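You operate a simulated robot arm through the tools that you are given. There is no shell and no other tool. Be economical: measure what you need, move in short steps, check, and stop when the job is done.

You run a simulated two-armed robot. Do the job below in one go: nothing can be reset, and whatever is moved stays where it is left.

Task
Take the finished disc out and set the cleaner back to wipe.
Fine: disc on the bench, lid back on.
Where things are to end (x, y in the base frame): disc holder within 50 mm of [2650, 2090].

The check looks at the end state, three seconds after you hand in, the way a careful person would. Anything else that was tipped, shoved, dropped, spilled or broken makes it a failure. Lids that push on must go on centred and level and be pressed home; caps that screw on are set level and turned clockwise until they are tight.

Robot
Two 7-joint arms with two-finger grippers on one trunk, on a base that drives. Base frame: it is fixed to the floor where the robot stands at the start and does not move with it; the origin is under the middle of the robot, x ahead of it, y to its left, z up. Lengths are in mm, angles in degrees, forces in N, time in s.
The left shoulder is at the start at [37, 162, 1156], the right one opposite. With the tool pointing down near the work surface each hand reaches from about 260 to 720 mm from the robot's upright axis, wherever it stands, measured 20 degrees to its own side. Places, roughly: disc holder [2500, 2250, 750]; disc well [2400, 2100, 900]; polish jar [2750, 2250, 1000]; round mat [2600, 2300, 900]; wipe-deep knob [2300, 2000, 900]; workbench top [2000, 2100, 900]. Payload 2.45 kg a hand.
The tool frame of a hand sits at the grasp point between the pads (the TCP): z along the fingers, y along the line on which they close. The tips reach 26 mm beyond it. Largest opening 96 mm; the body of the gripper starts 69 mm behind the TCP.
Orientation is told as [roll, pitch, yaw] about the base's x, y, z axes, in that order, counted from this pose: with the fingers straight down and closing along the base's y, the tool's x points along the base's -x, its y along +y and its z along -z.

Tools
- The arms move only by the tool arm_command. It takes "left_deltas", "right_deltas" or both (then of equal length, played together; a hand with none holds still); each is a list of rows, each a list of 7 numbers: the shift along the tool's x, y, z in mm, then the turn, a rotation vector about the tool's x, y, z in degrees, then the finger opening in mm, from 0 to 96. In form: [[x, y, z, rx, ry, rz, gripper], ...]. A call has 1 to 8 rows; each row shifts and turns the commanded pose from where the row before left it, along the tool's axes as they then stand. A row lasts 0.2 s, in which the tool goes at most 50 mm and 8.6 degrees; a call with a longer step from one row to the next is refused whole, and so is a gripper value outside its range. Where a pose cannot be reached the arm comes as near as it can. A force on the tool above 50 N (or 10 N above the force at the start of the call, whichever is more), or a blocked arm, ends the call early, and 0.2 s more pass. The fingers move at their own pace and stop on an object; they squeeze with about 29 N. The grip force told is the motor's: it shows also when the fingers shut on nothing. Time passes only in rows, and 0.2 s behind the last, so rows that do not move let the fingers close. It gives the time, the measured TCP pose, the force on the tool (base axes), the opening and the grip force at its end, in the units of the frame above (readings bear some noise), with the torque about the TCP (base axes, N m) and any sound that the robot's microphone picked up.
- Cameras (640 x 400 px; columns grow to the right, rows downward): "scene" is now at [101.9, 12.8, 1637.5]; the picture's right is [0.14, -0.99, -0.00], its down [-0.70, -0.10, -0.70] and it looks along [0.70, 0.10, -0.71] (base axes); focal length 267 px, centre (320, 200). "left" rides on the left gripper at [82, -3, -98] in its tool frame; the picture's right is [0.04, 1.00, 0.00], its down [-0.73, 0.03, -0.68] and it looks along [-0.68, 0.03, 0.73] (tool axes); focal length 256 px, centre (320, 200). "right" rides on the right gripper at [82, 3, -98] in its tool frame; the picture's right is [-0.04, 1.00, 0.00], its down [-0.73, -0.03, -0.68] and it looks along [-0.68, -0.03, 0.73] (tool axes); focal length 256 px, centre (320, 200). There is no depth. A picture from a camera that has moved, and an enlarged one, comes with that camera's place and axes in the base frame and with its lens.
- camera(camera): a new picture of that camera. It takes no simulated time.
- lift_body(by): slides the trunk up (or, below 0, down) by that many mm; the arms and the scene camera ride with it, the base frame stays. It gives what a move gives, with no picture.
- base_move(legs): drives the robot by 1 to 6 legs, each [ahead, left, turn to the left] in mm, mm and degrees, along the robot's own axes; the way and the turn of a leg run together, so that a leg with both is an arc; at most 1500 mm and 180 degrees a leg. The arms and the cameras ride along, it lands a little off, and it stops where it bumps. It gives what a move gives.
- head_to(pan, tilt): turns the head with the scene camera to pan (to the left, within 120 degrees either way) and tilt (down, from -29 to 69), counted from straight ahead of the robot. It gives what a move gives.
- inspect(camera, box): a new picture of the part [left, top, right, bottom] of that camera's present view, enlarged. It takes no simulated time.
- close_job(): hands the job in; it is judged then, once.

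Go step by step. Nothing tells you exact positions but the pictures and the camera data: compare them with the known pose of the tool, close in by small moves and look again before you grip or let go. The budget is 135 turns and 114 pictures, counting those below and the enlarged ones. Unless the task says otherwise, let go and move clear before handing in, and close with one line.

The tools are called as a command line: name --argument value ..., lists and objects as JSON in quotes. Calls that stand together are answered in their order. arm_command: Moves the arms, as the interface text tells. Its arguments: {"type":"object","properties":{"left_deltas":{"type":"array","items":{"type":"array","items":{"type":"number"}}},"right_deltas":{"type":"array","items":{"type":"array","items":{"type":"number"}}}},"required":[]} The other tools are called the same way: lift_body (by) slides the trunk up or down; base_move (legs) drives the base; head_to (pan, tilt) turns the head that bears the scene camera; camera (camera) takes a picture; inspect (camera, box) takes an enlarged picture of a part of a camera's view; close_job () hands the job in.

At the start:

```text
t: 0.0
left_tcp_pos: [478.8, 208.9, 1209.2]
left_tool_rot: [-0.2, 0.0, 0.1]
left_ft_force: [0.2, 0.9, 0.7]
left_wrist_torque: [-0.02, 0.03, -0.02]
left_finger_gap: 96.4
left_gripper_force: 0.1
right_tcp_pos: [495.3, -163.4, 1189.2]
right_tool_rot: [0.0, 0.1, 0.1]
right_ft_force: [0.7, 0.3, -0.5]
right_wrist_torque: [-0.02, -0.01, 0.01]
right_finger_gap: 96.4
right_gripper_force: 0.1
trunk travel left (down, up): [-325.0, 242.0]
robot x, y, heading: [-0.0, 1.1, 0.3]
head pan, tilt: [8.2, 44.9]
```

scene: 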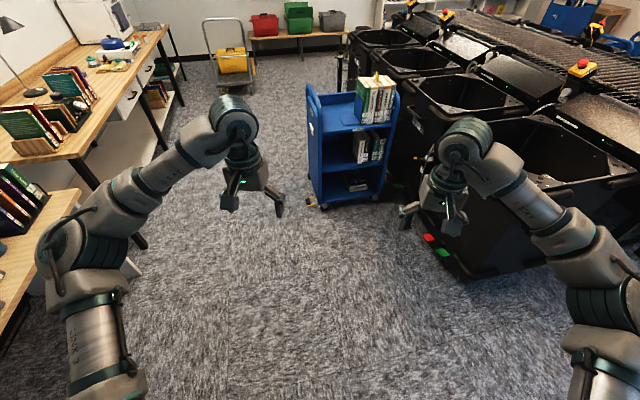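
right: 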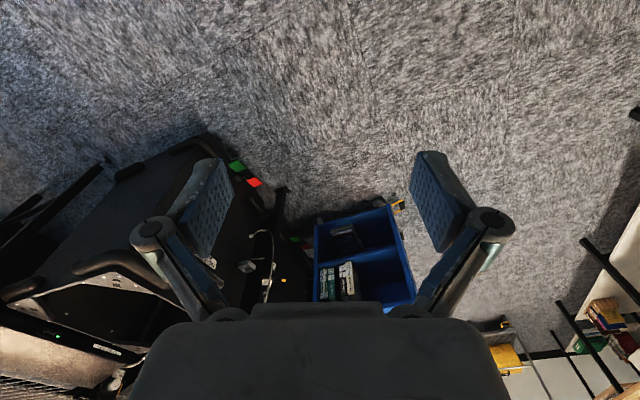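
left: 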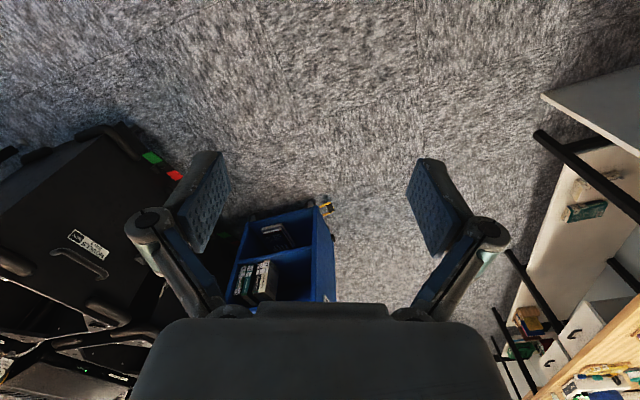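

I see a library back room with a long workbench on the left; the cleaner should be around [2400, 2100]. I will turn the head that way and look.

head_to --pan 40 --tilt 15

camera --camera "scene"

inspect --camera "scene" --box '[200, 120, 440, 270]'

```text
t: 1.0
left_tcp_pos: [475.5, 207.9, 1212.5]
left_tool_rot: [-0.1, -0.1, 0.1]
left_ft_force: [-0.6, 1.0, 0.0]
left_wrist_torque: [-0.01, 0.01, 0.02]
left_finger_gap: 95.7
left_gripper_force: 0.1
right_tcp_pos: [491.5, -162.7, 1192.3]
right_tool_rot: [0.0, -0.1, 0.1]
right_ft_force: [-0.1, 0.3, -0.4]
right_wrist_torque: [0.03, -0.01, 0.03]
right_finger_gap: 96.0
right_gripper_force: 0.1
trunk travel left (down, up): [-325.0, 242.0]
robot x, y, heading: [0.6, 1.1, -0.1]
head pan, tilt: [40.0, 15.0]
```

```text
110 pictures are left
camera scene: at [93.1, 61.2, 1684.1], right [0.64, -0.77, 0.0], down [-0.2, -0.17, -0.96], along [0.74, 0.62, -0.26], focal length 267 px, centre (320, 200)
```

scene: 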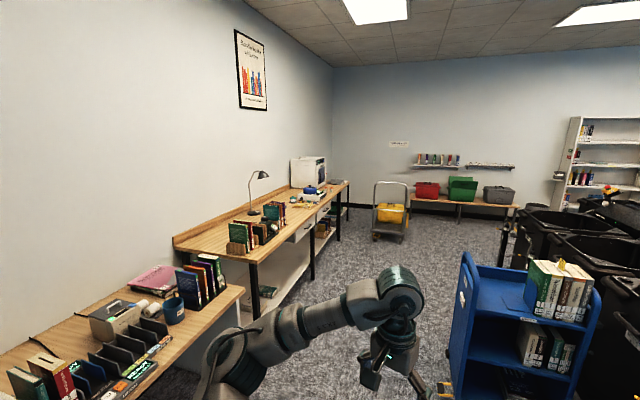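

```text
2.67 times, centred on (320, 195) of scene
camera zoom: at [93.1, 61.2, 1684.1], right [0.64, -0.77, 0.0], down [-0.2, -0.17, -0.96], along [0.74, 0.62, -0.26], focal length 712 px, centre (320, 213)
```

zoom: 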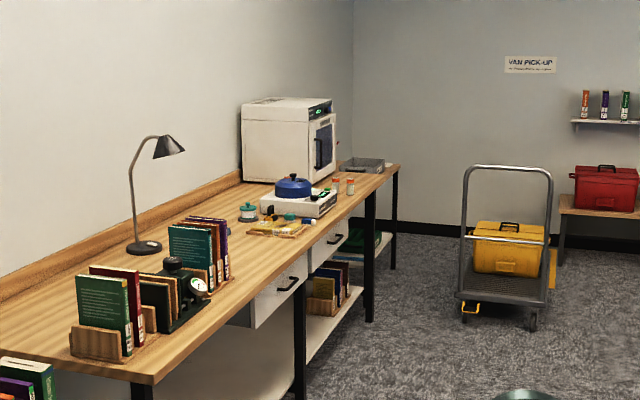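

The cleaner (white box, blue lid) stands near [2340, 2090] on a bench running about 21° off x, front edge near [2270, 1780]. I drive to a standoff in front of it, turn to face the bench and look again.

base_move --legs '[[0, 0, 25.5], [1500, 0, 0], [1350, 0, 0], [0, 0, 85.5]]'

head_to --pan 0 --tilt 35

camera --camera "scene"

```text
t: 19.7
left_tcp_pos: [2169.6, 1584.5, 1213.7]
left_tool_rot: [-0.1, 0.0, 113.7]
left_ft_force: [1.1, -0.2, -0.4]
left_wrist_torque: [-0.02, 0.02, -0.04]
left_finger_gap: 96.2
left_gripper_force: 0.1
right_tcp_pos: [2502.6, 1748.8, 1192.1]
right_tool_rot: [0.0, -0.1, 113.6]
right_ft_force: [-1.2, 0.4, -0.8]
right_wrist_torque: [0.01, -0.04, 0.0]
right_finger_gap: 96.2
right_gripper_force: 0.1
trunk travel left (down, up): [-325.0, 242.0]
robot x, y, heading: [2550.2, 1229.1, 113.5]
head pan, tilt: [40.0, 15.0]
```

```text
t: 20.8
left_tcp_pos: [2170.1, 1580.3, 1214.2]
left_tool_rot: [-0.2, -0.3, 113.7]
left_ft_force: [0.9, -0.5, -0.3]
left_wrist_torque: [0.01, -0.02, 0.02]
left_finger_gap: 95.9
left_gripper_force: 0.0
right_tcp_pos: [2504.2, 1746.0, 1193.7]
right_tool_rot: [0.0, -0.3, 113.6]
right_ft_force: [-0.7, -0.7, 0.1]
right_wrist_torque: [-0.02, -0.02, 0.05]
right_finger_gap: 95.9
right_gripper_force: 0.1
trunk travel left (down, up): [-325.0, 242.0]
robot x, y, heading: [2551.6, 1233.7, 113.7]
head pan, tilt: [0.0, 35.0]
```

```text
108 pictures are left
camera scene: at [2502.6, 1335.5, 1652.2], right [0.92, 0.4, 0.0], down [0.23, -0.53, -0.82], along [-0.33, 0.75, -0.58], focal length 267 px, centre (320, 200)
```

scene: 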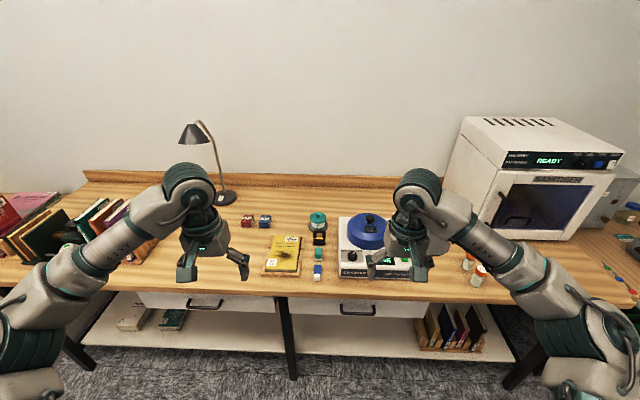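

The cleaner's blue lid is near [2374, 2078], the bench edge about 640 mm ahead of the robot. I raise the right hand a little out of the way and enlarge the view.

arm_command --left_deltas '[[0, -40, 0, 0, 0, 0, 96], [0, -40, 0, 0, 0, 0, 96], [0, -40, 0, 0, 0, 0, 96], [0, 0, 0, 0, 0, 0, 96]]' --right_deltas '[[30, 30, 0, 0, 0, 0, 96], [30, 40, 0, 0, 0, 0, 96], [30, 40, 0, 0, 0, 0, 96], [30, 30, 0, 0, 0, 0, 96]]'

inspect --camera "scene" --box '[230, 190, 480, 346]'

```text
t: 21.8
left_tcp_pos: [2278.1, 1628.4, 1213.2]
left_tool_rot: [-0.1, -0.4, 113.8]
left_ft_force: [0.3, -0.9, 0.5]
left_wrist_torque: [0.02, -0.04, -0.01]
left_finger_gap: 96.2
left_gripper_force: 0.1
right_tcp_pos: [2423.3, 1576.2, 1195.9]
right_tool_rot: [-0.1, -0.3, 113.6]
right_ft_force: [-0.4, 0.1, -0.2]
right_wrist_torque: [0.03, -0.02, 0.02]
right_finger_gap: 96.1
right_gripper_force: 0.1
trunk travel left (down, up): [-325.0, 242.0]
robot x, y, heading: [2547.3, 1234.2, 113.3]
head pan, tilt: [0.0, 35.0]
```

```text
2.56 times, centred on (355, 268) of scene
camera zoom: at [2501.5, 1333.4, 1652.3], right [0.92, 0.4, 0.0], down [0.23, -0.53, -0.82], along [-0.33, 0.75, -0.58], focal length 684 px, centre (230, 26)
```

zoom: 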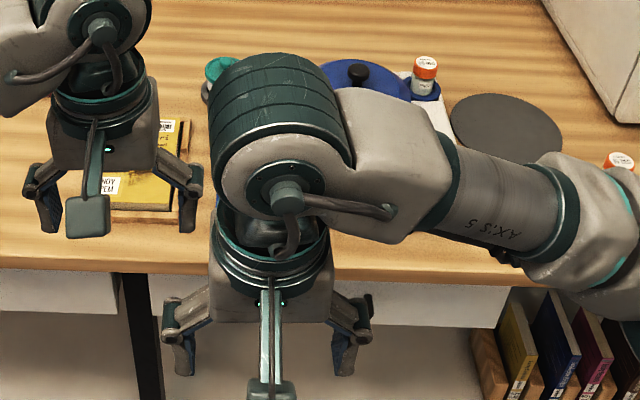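

The mat is visible right of the cleaner; my hands moved inward since tool +y is the robot's left. I swing both hands outward.

arm_command --left_deltas '[[20, 45, 0, 0, 0, 0, 96], [20, 45, 0, 0, 0, 0, 96], [20, 45, 0, 0, 0, 0, 96], [20, 45, 0, 0, 0, 0, 96], [20, 40, 0, 0, 0, 0, 96], [0, 40, 0, 0, 0, 0, 96], [0, 0, 0, 0, 0, 0, 96]]' --right_deltas '[[0, -48, 0, 0, 0, 0, 96], [0, -48, 0, 0, 0, 0, 96], [0, -48, 0, 0, 0, 0, 96], [0, -48, 0, 0, 0, 0, 96], [0, -48, 0, 0, 0, 0, 96], [0, -48, 0, 0, 0, 0, 96], [0, -48, 0, 0, 0, 0, 96]]'

inspect --camera "scene" --box '[230, 190, 480, 346]'

```text
t: 23.4
left_tcp_pos: [2084.0, 1429.6, 1213.4]
left_tool_rot: [0.0, -0.3, 113.8]
left_ft_force: [-0.4, -0.4, -0.4]
left_wrist_torque: [0.03, 0.01, 0.01]
left_finger_gap: 96.3
left_gripper_force: 0.0
right_tcp_pos: [2737.5, 1712.3, 1191.3]
right_tool_rot: [0.1, -0.3, 113.6]
right_ft_force: [0.9, -1.0, 0.0]
right_wrist_torque: [-0.01, -0.03, -0.01]
right_finger_gap: 96.1
right_gripper_force: 0.1
trunk travel left (down, up): [-325.0, 242.0]
robot x, y, heading: [2550.2, 1228.7, 113.7]
head pan, tilt: [0.0, 35.0]
```

```text
2.56 times, centred on (355, 268) of scene
camera zoom: at [2507.1, 1333.3, 1652.4], right [0.92, 0.4, 0.0], down [0.23, -0.53, -0.82], along [-0.33, 0.75, -0.58], focal length 684 px, centre (230, 26)
```

zoom: 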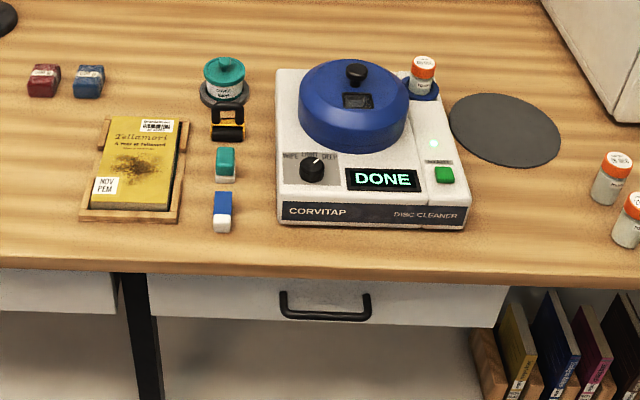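

The display reads DONE, a selector knob points at DEEP, the blue lid has a black knob, a jar stands on the cleaner's rear right, and a mat lies to the right. I enlarge for details.

inspect --camera "scene" --box '[334, 205, 418, 280]'

inspect --camera "scene" --box '[334, 240, 386, 272]'

```text
5.33 times, centred on (376, 242) of scene
camera zoom: at [2507.1, 1333.3, 1652.4], right [0.92, 0.4, 0.0], down [0.23, -0.53, -0.82], along [-0.33, 0.75, -0.58], focal length 1424 px, centre (21, -27)
```

zoom: 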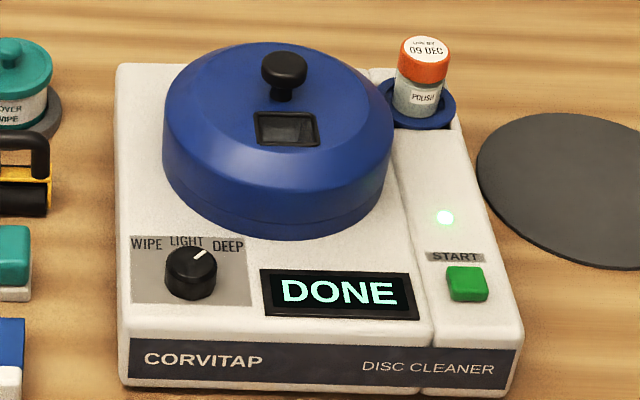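

```text
12.31 times, centred on (360, 256) of scene
camera zoom: at [2507.1, 1333.3, 1652.4], right [0.92, 0.4, 0.0], down [0.23, -0.53, -0.82], along [-0.33, 0.75, -0.58], focal length 3287 px, centre (-172, -489)
```

zoom: 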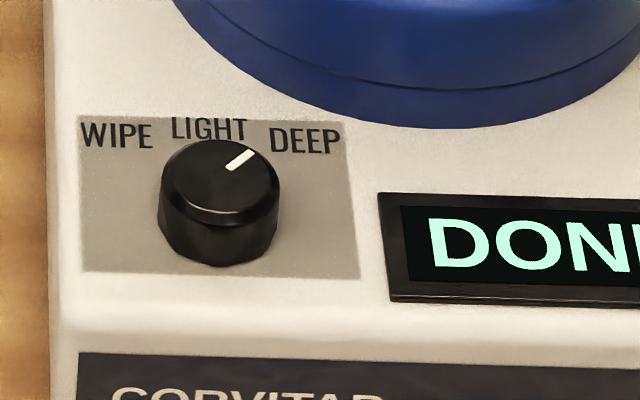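

The selector points to DEEP and must turn counter-clockwise to WIPE. The lid looks like a push-on or rest-on dome with a central knob; I drive closer so the right hand can reach lid, mat and target.

base_move --legs '[[290, -80, 0]]'

head_to --pan -10 --tilt 55

camera --camera "scene"

```text
t: 25.4
left_tcp_pos: [2035.9, 1728.2, 1212.3]
left_tool_rot: [-0.3, -0.4, 113.6]
left_ft_force: [-0.5, 0.4, 0.2]
left_wrist_torque: [-0.02, 0.01, 0.01]
left_finger_gap: 95.9
left_gripper_force: 0.0
right_tcp_pos: [2689.5, 2007.9, 1192.6]
right_tool_rot: [-0.2, -0.3, 113.5]
right_ft_force: [0.3, 0.3, 0.0]
right_wrist_torque: [0.02, 0.01, 0.03]
right_finger_gap: 96.3
right_gripper_force: 0.1
trunk travel left (down, up): [-325.0, 242.0]
robot x, y, heading: [2507.0, 1530.4, 113.4]
head pan, tilt: [0.0, 35.0]
```

```text
t: 26.3
left_tcp_pos: [2038.4, 1728.6, 1213.7]
left_tool_rot: [-0.1, -0.5, 113.6]
left_ft_force: [-0.6, -0.7, 0.3]
left_wrist_torque: [-0.03, 0.04, -0.01]
left_finger_gap: 96.2
left_gripper_force: 0.1
right_tcp_pos: [2692.0, 2008.9, 1192.7]
right_tool_rot: [0.1, -0.4, 113.5]
right_ft_force: [-0.1, 0.1, 0.3]
right_wrist_torque: [0.02, 0.0, -0.03]
right_finger_gap: 96.0
right_gripper_force: 0.1
trunk travel left (down, up): [-325.0, 242.0]
robot x, y, heading: [2504.9, 1530.8, 113.7]
head pan, tilt: [-10.0, 55.0]
```

```text
103 pictures are left
camera scene: at [2480.2, 1622.1, 1624.1], right [0.97, 0.23, 0.0], down [0.19, -0.8, -0.57], along [-0.13, 0.56, -0.82], focal length 267 px, centre (320, 200)
```

scene: 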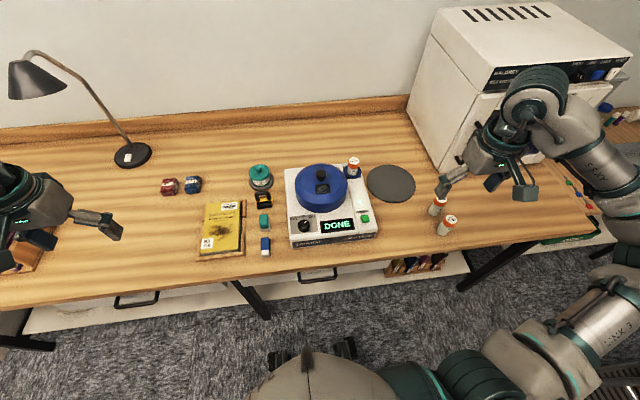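

All within reach now. I enlarge the cleaner from this new viewpoint to fix positions.

inspect --camera "scene" --box '[280, 150, 380, 250]'

inspect --camera "scene" --box '[340, 150, 470, 250]'

```text
4.00 times, centred on (330, 200) of scene
camera zoom: at [2480.2, 1622.1, 1624.1], right [0.97, 0.23, 0.0], down [0.19, -0.8, -0.57], along [-0.13, 0.56, -0.82], focal length 1068 px, centre (280, 200)
```

zoom: 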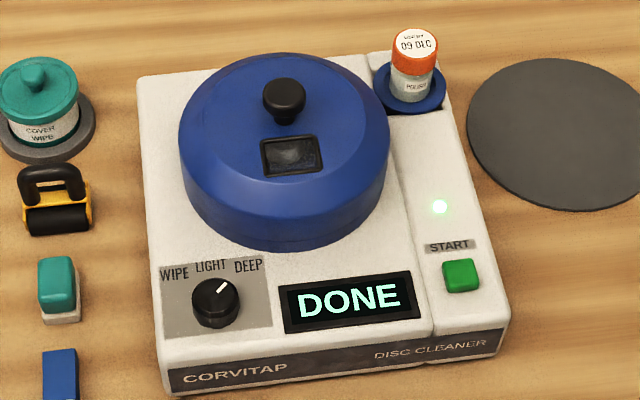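

```text
4.00 times, centred on (405, 200) of scene
camera zoom: at [2480.2, 1622.1, 1624.1], right [0.97, 0.23, 0.0], down [0.19, -0.8, -0.57], along [-0.13, 0.56, -0.82], focal length 1068 px, centre (-20, 200)
```

zoom: 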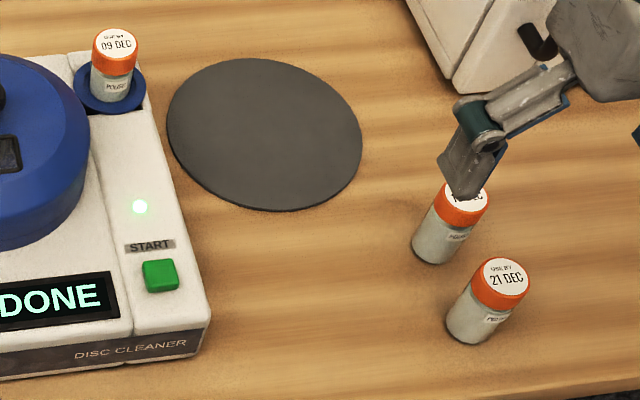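

The lid knob is near [2368, 2118] at about z 1035. I bring the right hand above it at the present height and look with its wrist camera.

arm_command --right_deltas '[[-22, 43, 0, 0, 0, 0, 96], [-22, 43, 0, 0, 0, 0, 96], [-22, 43, 0, 0, 0, 0, 96], [-22, 43, 0, 0, 0, 0, 96], [-22, 43, 0, 0, 0, 0, 96], [-22, 39, 0, 0, 0, 0, 96], [-22, 0, 0, 0, 0, 0, 96], [-22, 0, 0, 0, 0, 0, 96]]'

camera --camera "right"

camera --camera "scene"

```text
t: 28.1
left_tcp_pos: [2037.2, 1728.0, 1214.8]
left_tool_rot: [0.0, -0.5, 113.5]
left_ft_force: [0.5, -0.3, 0.1]
left_wrist_torque: [0.02, -0.04, 0.02]
left_finger_gap: 95.7
left_gripper_force: 0.0
right_tcp_pos: [2387.2, 2068.3, 1194.7]
right_tool_rot: [0.0, -0.4, 113.6]
right_ft_force: [0.3, 1.0, -0.5]
right_wrist_torque: [0.02, -0.02, 0.03]
right_finger_gap: 95.9
right_gripper_force: 0.1
trunk travel left (down, up): [-325.0, 242.0]
robot x, y, heading: [2503.9, 1532.5, 113.6]
head pan, tilt: [-10.0, 55.0]
```

```text
100 pictures are left
camera right: at [2416.5, 1992.7, 1291.4], right [-0.93, -0.36, 0.0], down [-0.27, 0.68, 0.68], along [-0.25, 0.64, -0.73], focal length 256 px, centre (320, 200)
```

right: 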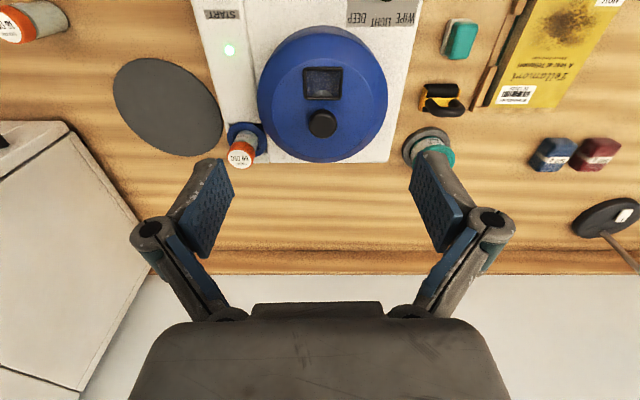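

```text
99 pictures are left
camera scene: at [2476.4, 1622.5, 1624.0], right [0.97, 0.23, 0.0], down [0.19, -0.8, -0.57], along [-0.13, 0.55, -0.82], focal length 267 px, centre (320, 200)
```

scene: 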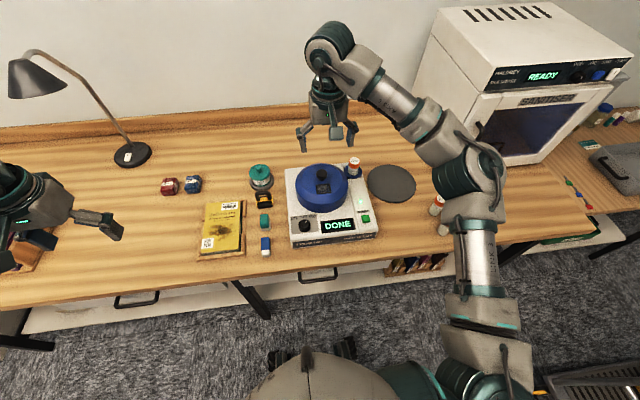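

The knob is centred on the lid in the wrist view, estimated near [2369, 2107, ~1045]. I move over it and come down part way.

arm_command --right_deltas '[[-22, 0, 30, 0, 0, 0, 80], [-21, 1, 30, 0, 0, 0, 80], [0, 0, 15, 0, 0, 0, 80], [0, 0, 0, 0, 0, 0, 80]]'

camera --camera "right"

inspect --camera "scene" --box '[270, 110, 390, 230]'

```text
t: 29.1
left_tcp_pos: [2037.4, 1728.4, 1212.7]
left_tool_rot: [-0.3, -0.3, 113.5]
left_ft_force: [0.4, 0.3, 0.1]
left_wrist_torque: [0.03, 0.0, -0.03]
left_finger_gap: 96.2
left_gripper_force: 0.1
right_tcp_pos: [2368.4, 2107.9, 1121.8]
right_tool_rot: [-0.1, -0.3, 113.7]
right_ft_force: [0.3, -0.2, 0.1]
right_wrist_torque: [-0.03, 0.01, 0.01]
right_finger_gap: 79.6
right_gripper_force: 0.1
trunk travel left (down, up): [-325.0, 242.0]
robot x, y, heading: [2507.7, 1532.8, 113.6]
head pan, tilt: [-10.0, 55.0]
```

```text
98 pictures are left
camera right: at [2397.0, 2031.8, 1217.7], right [-0.93, -0.36, 0.0], down [-0.27, 0.68, 0.68], along [-0.25, 0.64, -0.73], focal length 256 px, centre (320, 200)
```

right: 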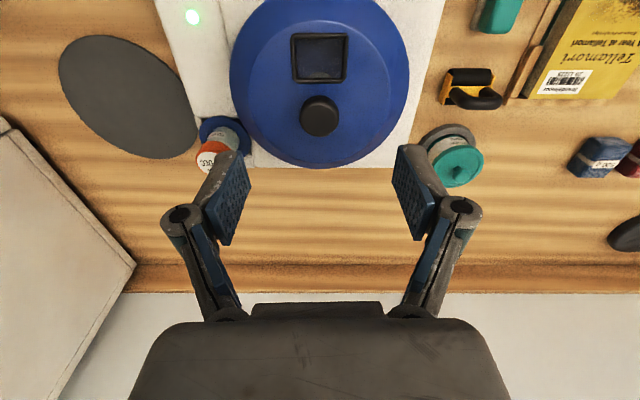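

```text
3.33 times, centred on (330, 170) of scene
camera zoom: at [2475.8, 1621.7, 1624.0], right [0.97, 0.23, 0.0], down [0.19, -0.8, -0.57], along [-0.13, 0.55, -0.82], focal length 890 px, centre (287, 300)
```

zoom: 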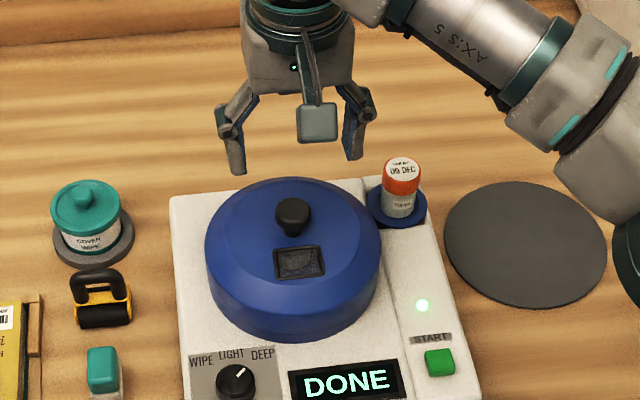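

Triangulated knob top: about [2365, 2116, 1025]. I shift 9 mm forward and go down to just above it.

arm_command --right_deltas '[[-9, 0, 25, 0, 0, 0, 60], [0, 0, 25, 0, 0, 0, 60], [0, 0, 0, 0, 0, 0, 60]]'

camera --camera "right"

inspect --camera "scene" --box '[280, 130, 370, 220]'

```text
t: 29.9
left_tcp_pos: [2036.6, 1727.0, 1212.9]
left_tool_rot: [-0.2, -0.5, 113.6]
left_ft_force: [-0.7, -0.5, 0.5]
left_wrist_torque: [0.0, 0.01, 0.0]
left_finger_gap: 96.1
left_gripper_force: 0.1
right_tcp_pos: [2364.6, 2116.4, 1069.9]
right_tool_rot: [-0.2, -0.5, 113.6]
right_ft_force: [-0.2, 0.5, -0.3]
right_wrist_torque: [-0.01, 0.03, -0.05]
right_finger_gap: 59.8
right_gripper_force: 0.1
trunk travel left (down, up): [-325.0, 242.0]
robot x, y, heading: [2507.1, 1529.9, 113.8]
head pan, tilt: [-10.0, 55.0]
```

```text
96 pictures are left
camera right: at [2393.7, 2039.5, 1166.6], right [-0.93, -0.36, 0.0], down [-0.27, 0.68, 0.69], along [-0.25, 0.64, -0.73], focal length 256 px, centre (320, 200)
```

right: 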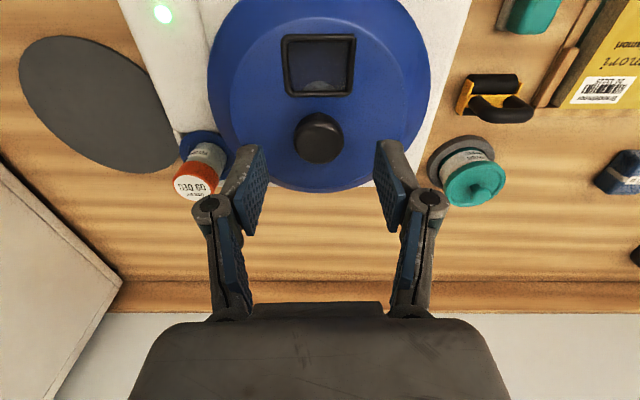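

```text
4.44 times, centred on (325, 175) of scene
camera zoom: at [2475.5, 1621.0, 1624.1], right [0.97, 0.23, 0.0], down [0.19, -0.8, -0.57], along [-0.13, 0.56, -0.82], focal length 1187 px, centre (298, 311)
```

zoom: 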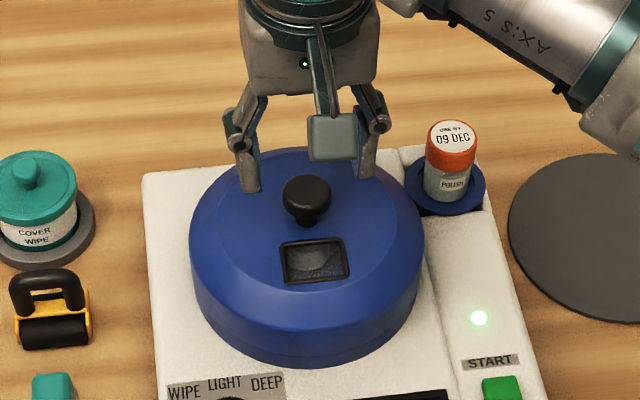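

The knob sits centred between the fingers and the position holds. I go down to straddle it and close.

arm_command --right_deltas '[[0, 0, 20, 0, 0, 0, 60], [0, 0, 14, 0, 0, 0, 60], [0, 0, 8, 0, 0, 0, 60], [0, 0, 0, 0, 0, 0, 60]]'

camera --camera "right"

inspect --camera "scene" --box '[280, 130, 370, 220]'

```text
t: 30.9
left_tcp_pos: [2036.1, 1727.8, 1211.7]
left_tool_rot: [-0.2, -0.4, 113.6]
left_ft_force: [-0.3, -0.2, -0.4]
left_wrist_torque: [-0.02, 0.0, -0.02]
left_finger_gap: 96.0
left_gripper_force: 0.0
right_tcp_pos: [2365.5, 2115.9, 1027.1]
right_tool_rot: [-0.1, -0.3, 113.5]
right_ft_force: [0.5, 0.8, -0.3]
right_wrist_torque: [-0.01, -0.02, 0.01]
right_finger_gap: 60.0
right_gripper_force: 0.1
trunk travel left (down, up): [-325.0, 242.0]
robot x, y, heading: [2508.0, 1530.5, 113.9]
head pan, tilt: [-10.0, 55.0]
```

```text
94 pictures are left
camera right: at [2393.8, 2039.7, 1124.0], right [-0.93, -0.36, 0.0], down [-0.27, 0.68, 0.68], along [-0.25, 0.64, -0.73], focal length 256 px, centre (320, 200)
```

right: 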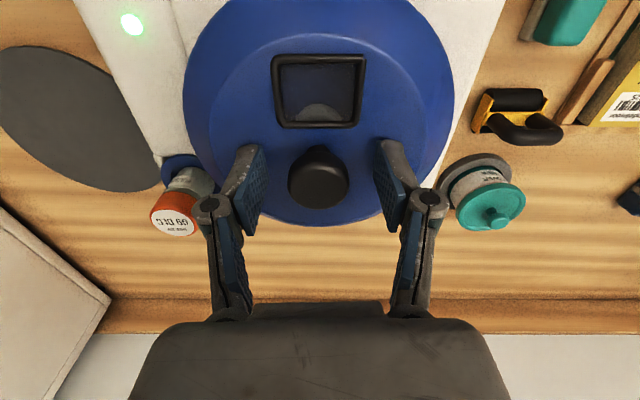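

```text
4.44 times, centred on (325, 175) of scene
camera zoom: at [2475.1, 1621.5, 1624.0], right [0.97, 0.23, 0.0], down [0.19, -0.8, -0.57], along [-0.13, 0.56, -0.82], focal length 1187 px, centre (298, 311)
```

zoom: 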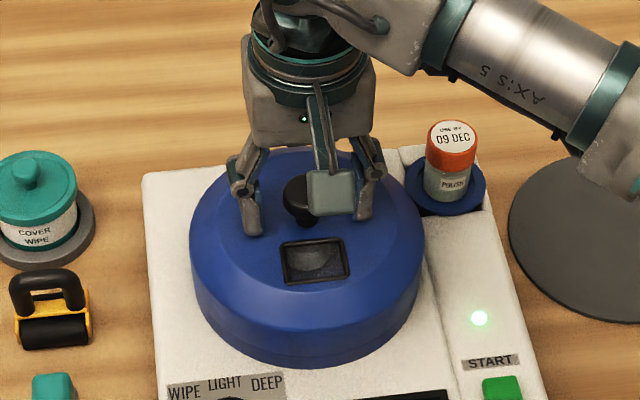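

No contact yet, knob between the pads. I close on it.

arm_command --right_deltas '[[0, 0, 0, 0, 0, 0, 40], [0, 0, 0, 0, 0, 0, 20], [0, 0, 0, 0, 0, 0, 10], [0, 0, 0, 0, 0, 0, 0]]'

camera --camera "right"

```text
t: 31.9
left_tcp_pos: [2037.5, 1728.3, 1212.9]
left_tool_rot: [-0.3, -0.4, 113.7]
left_ft_force: [-0.3, 0.2, 0.6]
left_wrist_torque: [0.03, 0.02, -0.02]
left_finger_gap: 96.1
left_gripper_force: 0.0
right_tcp_pos: [2364.5, 2116.9, 1028.0]
right_tool_rot: [-0.1, -0.5, 113.6]
right_ft_force: [0.0, -0.8, -0.8]
right_wrist_torque: [0.01, -0.02, 0.01]
right_finger_gap: 29.9
right_gripper_force: 28.5
trunk travel left (down, up): [-325.0, 242.0]
robot x, y, heading: [2503.5, 1528.6, 113.5]
head pan, tilt: [-10.0, 55.0]
heard: snap
```

```text
92 pictures are left
camera right: at [2393.7, 2039.7, 1124.0], right [-0.93, -0.36, 0.0], down [-0.27, 0.68, 0.68], along [-0.25, 0.64, -0.73], focal length 256 px, centre (320, 200)
```

right: 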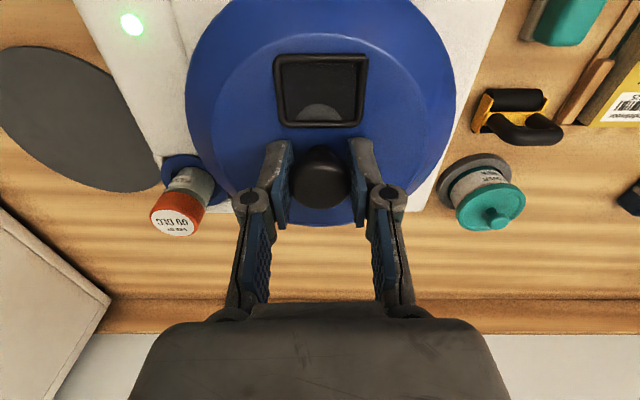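

The grip holds at 30 mm opening; a snap was heard, likely the closing contact or the lid's seat. I lift slowly by a small amount and look.

arm_command --right_deltas '[[0, 0, -5, 0, 0, 0, 0], [0, 0, -5, 0, 0, 0, 0], [0, 0, -5, 0, 0, 0, 0], [0, 0, -10, 0, 0, 0, 0], [0, 0, 0, 0, 0, 0, 0]]'

inspect --camera "scene" --box '[280, 130, 370, 220]'

```text
t: 33.1
left_tcp_pos: [2036.2, 1728.5, 1212.7]
left_tool_rot: [-0.2, -0.4, 113.7]
left_ft_force: [-0.7, 0.1, 0.5]
left_wrist_torque: [0.0, 0.03, -0.01]
left_finger_gap: 95.9
left_gripper_force: 0.1
right_tcp_pos: [2364.6, 2117.7, 1053.6]
right_tool_rot: [-0.1, -0.5, 113.6]
right_ft_force: [-0.2, -0.6, -1.2]
right_wrist_torque: [-0.01, -0.02, -0.01]
right_finger_gap: 29.9
right_gripper_force: 28.8
trunk travel left (down, up): [-325.0, 242.0]
robot x, y, heading: [2508.6, 1528.9, 113.5]
head pan, tilt: [-10.0, 55.0]
```

```text
4.44 times, centred on (325, 175) of scene
camera zoom: at [2475.0, 1621.9, 1624.0], right [0.97, 0.23, 0.0], down [0.19, -0.8, -0.57], along [-0.13, 0.55, -0.82], focal length 1187 px, centre (298, 311)
```

zoom: 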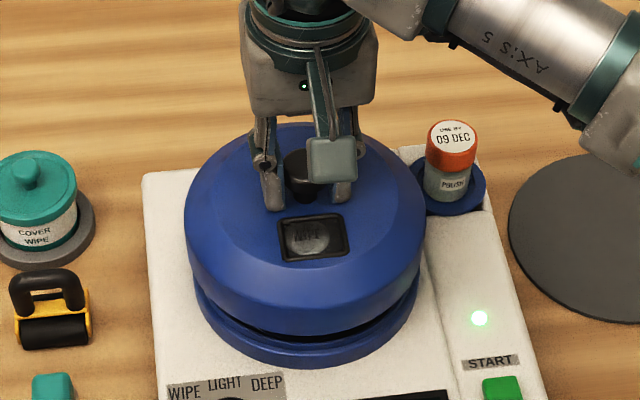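

The lid lifts off free (about 1 N) leaving its ring on the cleaner; lid pose when seated was TCP [2365, 2116.5, 1027.5]. I lift higher than the jar and carry the lid over the mat.

arm_command --right_deltas '[[0, 0, -35, 0, 0, 0, 0], [0, 0, -35, 0, 0, 0, 0], [0, 0, -30, 0, 0, 0, 0], [0, 0, 0, 0, 0, 0, 0]]'

arm_command --right_deltas '[[-4, -42, 0, 0, 0, 0, 0], [-4, -42, 0, 0, 0, 0, 0], [-4, -42, 0, 0, 0, 0, 0], [-4, -42, 0, 0, 0, 0, 0], [-4, -42, 0, 0, 0, 0, 0], [-2, -42, 0, 0, 0, 0, 0], [0, 0, 0, 0, 0, 0, 0], [0, 0, 0, 0, 0, 0, 0]]'

camera --camera "scene"

camera --camera "right"

inspect --camera "scene" --box '[280, 150, 380, 250]'

```text
t: 34.1
left_tcp_pos: [2036.5, 1727.7, 1212.6]
left_tool_rot: [-0.3, -0.4, 113.6]
left_ft_force: [0.1, 0.5, 0.2]
left_wrist_torque: [-0.01, 0.0, 0.02]
left_finger_gap: 96.0
left_gripper_force: 0.1
right_tcp_pos: [2364.3, 2115.9, 1153.8]
right_tool_rot: [-0.1, -0.4, 113.6]
right_ft_force: [1.1, -0.6, -0.8]
right_wrist_torque: [-0.03, 0.04, 0.01]
right_finger_gap: 30.0
right_gripper_force: 29.3
trunk travel left (down, up): [-325.0, 242.0]
robot x, y, heading: [2505.9, 1531.6, 113.9]
head pan, tilt: [-10.0, 55.0]
```

```text
t: 35.9
left_tcp_pos: [2036.6, 1727.9, 1212.6]
left_tool_rot: [-0.2, -0.4, 113.6]
left_ft_force: [-0.1, 0.5, -0.5]
left_wrist_torque: [-0.02, 0.01, -0.01]
left_finger_gap: 96.0
left_gripper_force: 0.1
right_tcp_pos: [2587.5, 2237.5, 1155.6]
right_tool_rot: [-0.2, -0.5, 113.6]
right_ft_force: [0.5, -0.2, -1.0]
right_wrist_torque: [0.01, -0.02, -0.03]
right_finger_gap: 30.0
right_gripper_force: 28.8
trunk travel left (down, up): [-325.0, 242.0]
robot x, y, heading: [2505.5, 1532.0, 113.6]
head pan, tilt: [-10.0, 55.0]
```

```text
90 pictures are left
camera scene: at [2476.9, 1622.5, 1624.0], right [0.97, 0.23, 0.0], down [0.19, -0.8, -0.57], along [-0.13, 0.55, -0.82], focal length 267 px, centre (320, 200)
```

scene: 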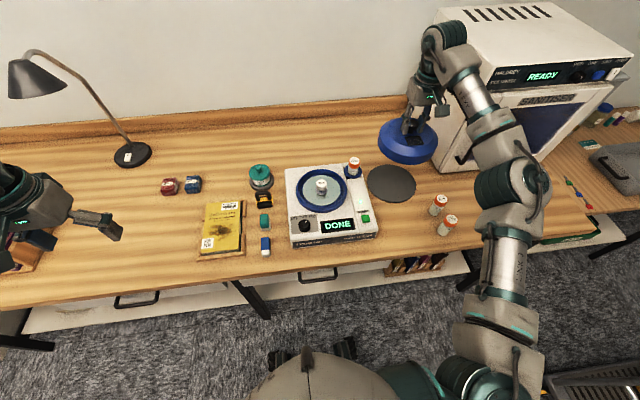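

```text
89 pictures are left
camera right: at [2616.3, 2160.7, 1251.4], right [-0.93, -0.36, 0.0], down [-0.27, 0.68, 0.68], along [-0.25, 0.64, -0.73], focal length 256 px, centre (320, 200)
```

right: 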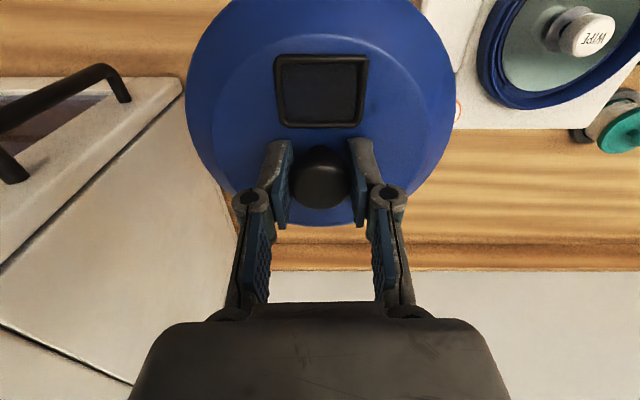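

```text
4.00 times, centred on (330, 200) of scene
camera zoom: at [2476.9, 1622.5, 1624.0], right [0.97, 0.23, 0.0], down [0.19, -0.8, -0.57], along [-0.13, 0.55, -0.82], focal length 1068 px, centre (280, 200)
```

zoom: 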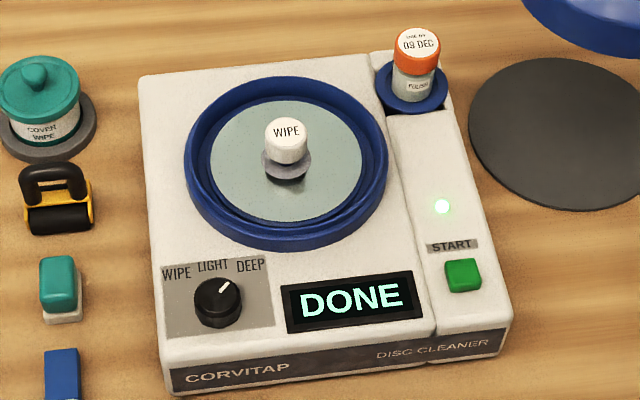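

Lid off: the disc sits in the well on a holder with a white "WIPE" knob. The lid is above the mat; I lower it to about 25 mm above the expected touch and look.

arm_command --right_deltas '[[0, 0, 40, 0, 0, 0, 0], [0, 0, 40, 0, 0, 0, 0], [0, 0, 40, 0, 0, 0, 0], [0, 0, 30, 0, 0, 0, 0], [0, 0, 0, 0, 0, 0, 0]]'

inspect --camera "scene" --box '[340, 130, 470, 230]'

```text
t: 37.1
left_tcp_pos: [2036.7, 1727.7, 1212.7]
left_tool_rot: [-0.2, -0.4, 113.7]
left_ft_force: [0.1, 0.0, 0.2]
left_wrist_torque: [-0.01, 0.01, 0.0]
left_finger_gap: 96.0
left_gripper_force: 0.1
right_tcp_pos: [2588.0, 2237.9, 1002.6]
right_tool_rot: [-0.1, -0.5, 113.6]
right_ft_force: [0.1, -0.3, -1.1]
right_wrist_torque: [-0.01, -0.02, -0.04]
right_finger_gap: 30.0
right_gripper_force: 28.6
trunk travel left (down, up): [-325.0, 242.0]
robot x, y, heading: [2504.5, 1532.9, 113.6]
head pan, tilt: [-10.0, 55.0]
```

```text
4.00 times, centred on (405, 180) of scene
camera zoom: at [2477.6, 1622.2, 1624.1], right [0.97, 0.23, 0.0], down [0.19, -0.8, -0.57], along [-0.13, 0.55, -0.82], focal length 1068 px, centre (-20, 280)
```

zoom: 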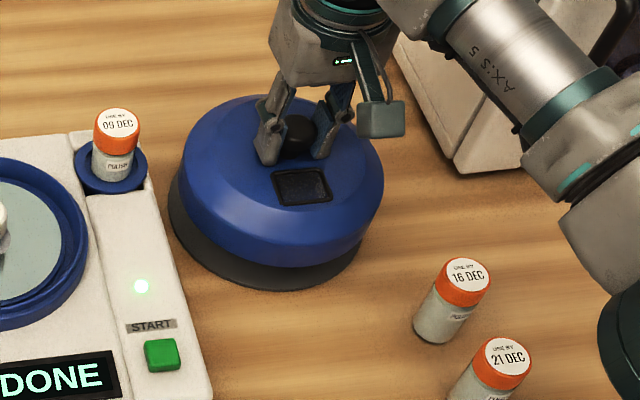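

Lid is over the mat, around 40 mm above. I lower slowly to contact.

arm_command --right_deltas '[[0, 0, 8, 0, 0, 0, 0], [0, 0, 8, 0, 0, 0, 0], [0, 0, 6, 0, 0, 0, 0], [0, 0, 0, 0, 0, 0, 0]]'

inspect --camera "scene" --box '[340, 130, 470, 230]'

```text
t: 38.1
left_tcp_pos: [2036.5, 1727.6, 1212.4]
left_tool_rot: [-0.2, -0.4, 113.7]
left_ft_force: [-0.5, 0.6, 0.1]
left_wrist_torque: [-0.03, 0.01, -0.02]
left_finger_gap: 96.0
left_gripper_force: 0.0
right_tcp_pos: [2587.1, 2237.5, 982.3]
right_tool_rot: [-0.1, -0.3, 113.6]
right_ft_force: [0.0, -0.5, -2.0]
right_wrist_torque: [-0.01, -0.04, 0.0]
right_finger_gap: 30.0
right_gripper_force: 29.1
trunk travel left (down, up): [-325.0, 242.0]
robot x, y, heading: [2507.3, 1528.3, 113.7]
head pan, tilt: [-10.0, 55.0]
```

```text
4.00 times, centred on (405, 180) of scene
camera zoom: at [2477.3, 1622.4, 1624.0], right [0.97, 0.23, 0.0], down [0.19, -0.8, -0.57], along [-0.13, 0.55, -0.82], focal length 1068 px, centre (-20, 280)
```

zoom: 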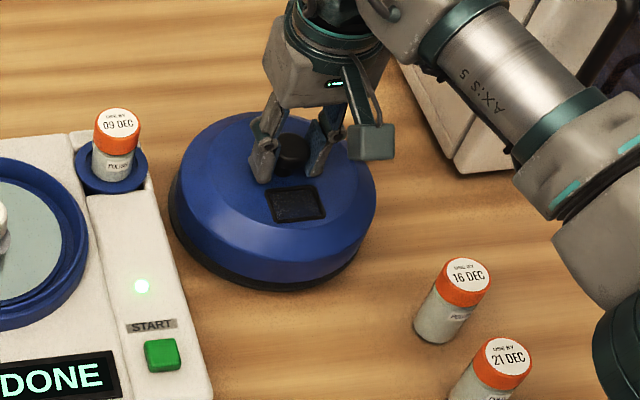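

arm_command --right_deltas '[[0, 0, 4, 0, 0, 0, 0], [0, 0, 4, 0, 0, 0, 0], [0, 0, 0, 0, 0, 0, 0]]'

```text
t: 38.9
left_tcp_pos: [2037.7, 1728.0, 1212.6]
left_tool_rot: [-0.2, -0.4, 113.8]
left_ft_force: [-0.3, -0.3, -1.0]
left_wrist_torque: [0.01, 0.0, 0.02]
left_finger_gap: 95.8
left_gripper_force: 0.1
right_tcp_pos: [2587.1, 2237.4, 973.5]
right_tool_rot: [0.0, -0.3, 113.6]
right_ft_force: [-0.1, -0.7, -1.6]
right_wrist_torque: [0.01, 0.0, -0.01]
right_finger_gap: 30.0
right_gripper_force: 28.7
trunk travel left (down, up): [-325.0, 242.0]
robot x, y, heading: [2504.6, 1532.0, 113.4]
head pan, tilt: [-10.0, 55.0]
```

The lid hangs just above the mat, no contact yet. I keep lowering by small steps.

arm_command --right_deltas '[[0, 0, 3, 0, 0, 0, 0], [0, 0, 3, 0, 0, 0, 0], [0, 0, 0, 0, 0, 0, 0]]'

inspect --camera "scene" --box '[360, 150, 450, 230]'

```text
t: 39.7
left_tcp_pos: [2037.1, 1729.0, 1212.9]
left_tool_rot: [-0.2, -0.4, 113.7]
left_ft_force: [0.3, 0.5, -0.1]
left_wrist_torque: [-0.02, 0.01, -0.05]
left_finger_gap: 96.0
left_gripper_force: 0.1
right_tcp_pos: [2586.5, 2237.9, 967.6]
right_tool_rot: [0.0, -0.4, 113.6]
right_ft_force: [0.1, 0.9, 0.1]
right_wrist_torque: [0.01, -0.03, 0.04]
right_finger_gap: 29.9
right_gripper_force: 29.0
trunk travel left (down, up): [-325.0, 242.0]
robot x, y, heading: [2506.2, 1529.2, 113.4]
head pan, tilt: [-10.0, 55.0]
```

```text
5.00 times, centred on (405, 190) of scene
camera zoom: at [2477.4, 1622.4, 1624.0], right [0.97, 0.23, 0.0], down [0.19, -0.8, -0.57], along [-0.13, 0.55, -0.82], focal length 1335 px, centre (-105, 250)
```

zoom: 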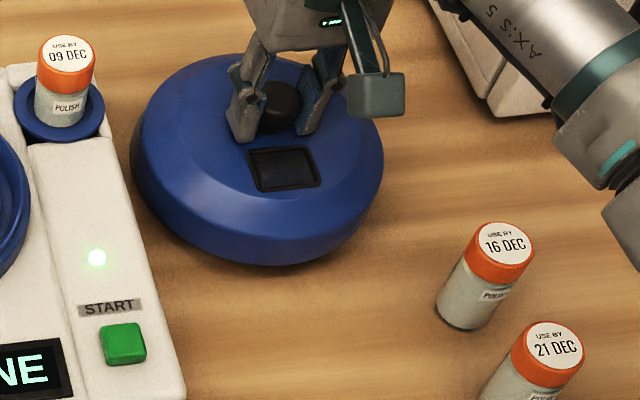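

The lid seems to be touching (weight gone). One more 2 mm, then check and open.

arm_command --right_deltas '[[0, 0, 2, 0, 0, 0, 0], [0, 0, 0, 0, 0, 0, 0]]'

```text
t: 40.3
left_tcp_pos: [2036.7, 1727.1, 1213.3]
left_tool_rot: [-0.2, -0.4, 113.6]
left_ft_force: [0.1, 0.0, 0.1]
left_wrist_torque: [0.01, 0.0, -0.03]
left_finger_gap: 96.0
left_gripper_force: 0.1
right_tcp_pos: [2586.7, 2237.4, 965.1]
right_tool_rot: [-0.2, -0.3, 113.6]
right_ft_force: [0.1, 0.8, -0.5]
right_wrist_torque: [0.01, -0.03, -0.04]
right_finger_gap: 30.0
right_gripper_force: 29.4
trunk travel left (down, up): [-325.0, 242.0]
robot x, y, heading: [2503.2, 1532.0, 113.5]
head pan, tilt: [-10.0, 55.0]
```

Noise hides the contact; I go on down in small steps until a clear push shows.

arm_command --right_deltas '[[0, 0, 2, 0, 0, 0, 0], [0, 0, 2, 0, 0, 0, 0], [0, 0, 0, 0, 0, 0, 0]]'

```text
t: 41.1
left_tcp_pos: [2038.1, 1727.2, 1212.9]
left_tool_rot: [-0.2, -0.4, 113.7]
left_ft_force: [-0.2, -0.3, -0.2]
left_wrist_torque: [0.0, 0.01, 0.0]
left_finger_gap: 96.3
left_gripper_force: 0.1
right_tcp_pos: [2587.1, 2237.9, 961.8]
right_tool_rot: [-0.1, -0.4, 113.6]
right_ft_force: [-0.4, 0.2, -1.5]
right_wrist_torque: [0.03, 0.02, -0.03]
right_finger_gap: 29.9
right_gripper_force: 29.3
trunk travel left (down, up): [-325.0, 242.0]
robot x, y, heading: [2508.4, 1530.4, 113.5]
head pan, tilt: [-10.0, 55.0]
```

arm_command --right_deltas '[[0, 0, 2, 0, 0, 0, 0], [0, 0, 2, 0, 0, 0, 0], [0, 0, 0, 0, 0, 0, 0]]'

inspect --camera "scene" --box '[360, 150, 450, 230]'

```text
t: 41.9
left_tcp_pos: [2036.3, 1727.3, 1213.0]
left_tool_rot: [-0.2, -0.3, 113.7]
left_ft_force: [0.5, -0.1, 0.4]
left_wrist_torque: [-0.03, 0.0, -0.02]
left_finger_gap: 96.1
left_gripper_force: 0.1
right_tcp_pos: [2587.6, 2237.6, 956.1]
right_tool_rot: [-0.1, -0.3, 113.6]
right_ft_force: [0.3, 1.0, -0.9]
right_wrist_torque: [0.03, 0.01, 0.01]
right_finger_gap: 29.8
right_gripper_force: 29.2
trunk travel left (down, up): [-325.0, 242.0]
robot x, y, heading: [2506.4, 1530.5, 113.6]
head pan, tilt: [-10.0, 55.0]
```

```text
5.00 times, centred on (405, 190) of scene
camera zoom: at [2477.3, 1622.4, 1624.0], right [0.97, 0.23, 0.0], down [0.19, -0.8, -0.57], along [-0.13, 0.55, -0.82], focal length 1335 px, centre (-105, 250)
```

zoom: 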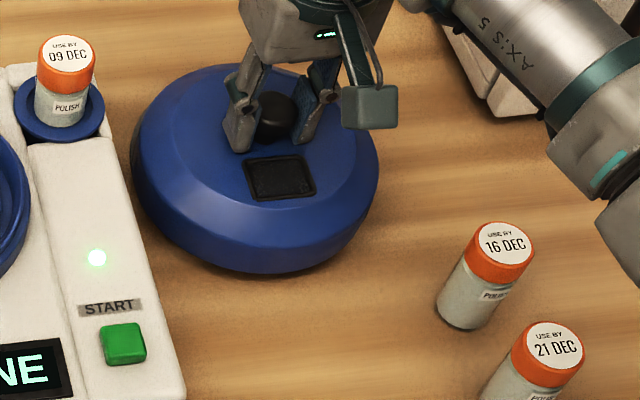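

Still descending free; I continue down.

arm_command --right_deltas '[[0, 0, 3, 0, 0, 0, 0], [0, 0, 3, 0, 0, 0, 0], [0, 0, 0, 0, 0, 0, 0]]'

```text
t: 42.7
left_tcp_pos: [2036.1, 1727.4, 1212.0]
left_tool_rot: [-0.2, -0.4, 113.7]
left_ft_force: [0.1, -0.6, 0.1]
left_wrist_torque: [0.02, -0.02, -0.02]
left_finger_gap: 96.2
left_gripper_force: 0.1
right_tcp_pos: [2587.5, 2238.2, 951.8]
right_tool_rot: [-0.1, -0.5, 113.6]
right_ft_force: [-0.4, 0.6, -1.0]
right_wrist_torque: [0.01, 0.0, 0.02]
right_finger_gap: 29.7
right_gripper_force: 29.5
trunk travel left (down, up): [-325.0, 242.0]
robot x, y, heading: [2506.1, 1528.6, 113.2]
head pan, tilt: [-10.0, 55.0]
```

arm_command --right_deltas '[[0, 0, 3, 0, 0, 0, 0], [0, 0, 3, 0, 0, 0, 0], [0, 0, 3, 0, 0, 0, 0], [0, 0, 0, 0, 0, 0, 0]]'

inspect --camera "scene" --box '[360, 150, 450, 230]'

```text
t: 43.7
left_tcp_pos: [2038.1, 1727.4, 1212.2]
left_tool_rot: [-0.2, -0.4, 113.7]
left_ft_force: [0.2, -1.5, -0.1]
left_wrist_torque: [0.0, 0.01, 0.0]
left_finger_gap: 96.0
left_gripper_force: 0.1
right_tcp_pos: [2586.6, 2238.4, 941.1]
right_tool_rot: [-0.1, -0.4, 113.6]
right_ft_force: [-0.7, 0.2, -1.3]
right_wrist_torque: [-0.02, 0.02, -0.04]
right_finger_gap: 29.9
right_gripper_force: 29.3
trunk travel left (down, up): [-325.0, 242.0]
robot x, y, heading: [2507.9, 1533.8, 113.7]
head pan, tilt: [-10.0, 55.0]
```

```text
5.00 times, centred on (405, 190) of scene
camera zoom: at [2477.4, 1622.4, 1624.0], right [0.97, 0.23, 0.0], down [0.19, -0.8, -0.57], along [-0.13, 0.55, -0.82], focal length 1335 px, centre (-105, 250)
```

zoom: 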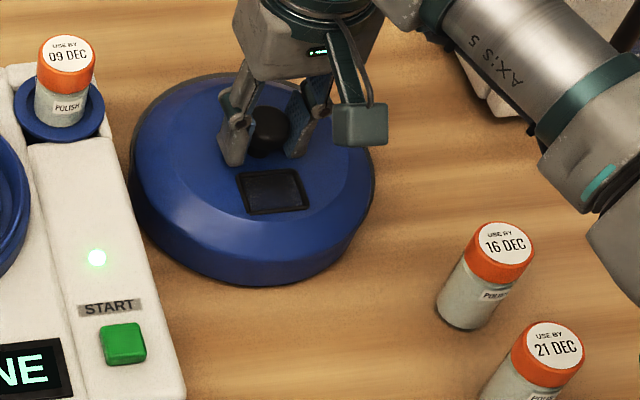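

The bench must be lower than I assumed, so the mat centre is also about 25 mm further back. I shift back toward the wall and look.

arm_command --right_deltas '[[-12, 0, 0, 0, 0, 0, 0], [-12, 0, 0, 0, 0, 0, 0], [0, 0, 0, 0, 0, 0, 0]]'

inspect --camera "scene" --box '[360, 150, 450, 230]'

camera --camera "right"

```text
t: 44.5
left_tcp_pos: [2037.7, 1727.4, 1212.0]
left_tool_rot: [-0.2, -0.4, 113.8]
left_ft_force: [-0.3, 0.4, 0.3]
left_wrist_torque: [0.03, 0.0, 0.01]
left_finger_gap: 95.8
left_gripper_force: 0.0
right_tcp_pos: [2576.9, 2260.4, 942.5]
right_tool_rot: [-0.2, -0.3, 113.6]
right_ft_force: [-0.2, 0.1, -1.6]
right_wrist_torque: [0.01, -0.01, 0.02]
right_finger_gap: 30.0
right_gripper_force: 28.9
trunk travel left (down, up): [-325.0, 242.0]
robot x, y, heading: [2507.2, 1530.8, 113.6]
head pan, tilt: [-10.0, 55.0]
```

```text
5.00 times, centred on (405, 190) of scene
camera zoom: at [2477.1, 1622.1, 1624.0], right [0.97, 0.23, 0.0], down [0.19, -0.8, -0.57], along [-0.13, 0.55, -0.82], focal length 1335 px, centre (-105, 250)
```

zoom: 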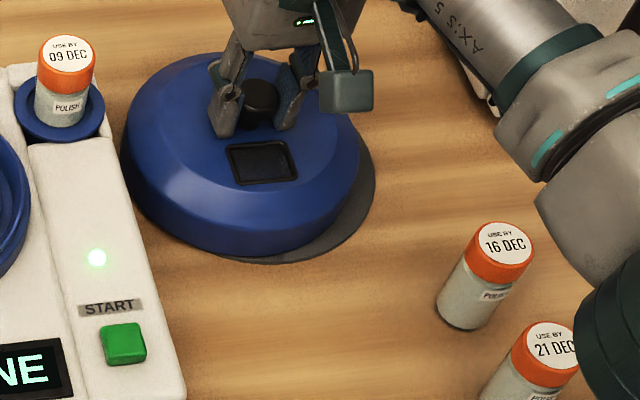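

```text
81 pictures are left
camera right: at [2606.3, 2184.1, 1039.9], right [-0.93, -0.36, 0.0], down [-0.27, 0.68, 0.68], along [-0.25, 0.64, -0.73], focal length 256 px, centre (320, 200)
```

right: 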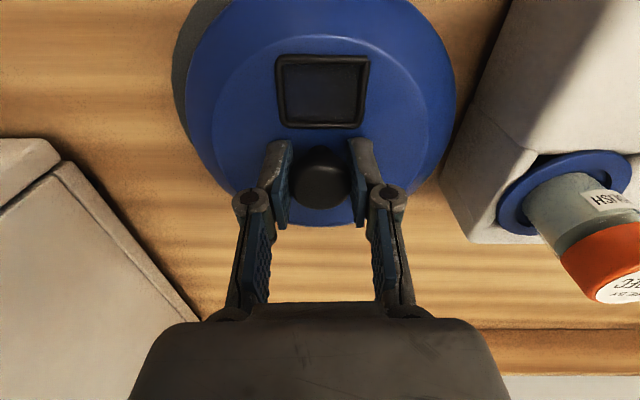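

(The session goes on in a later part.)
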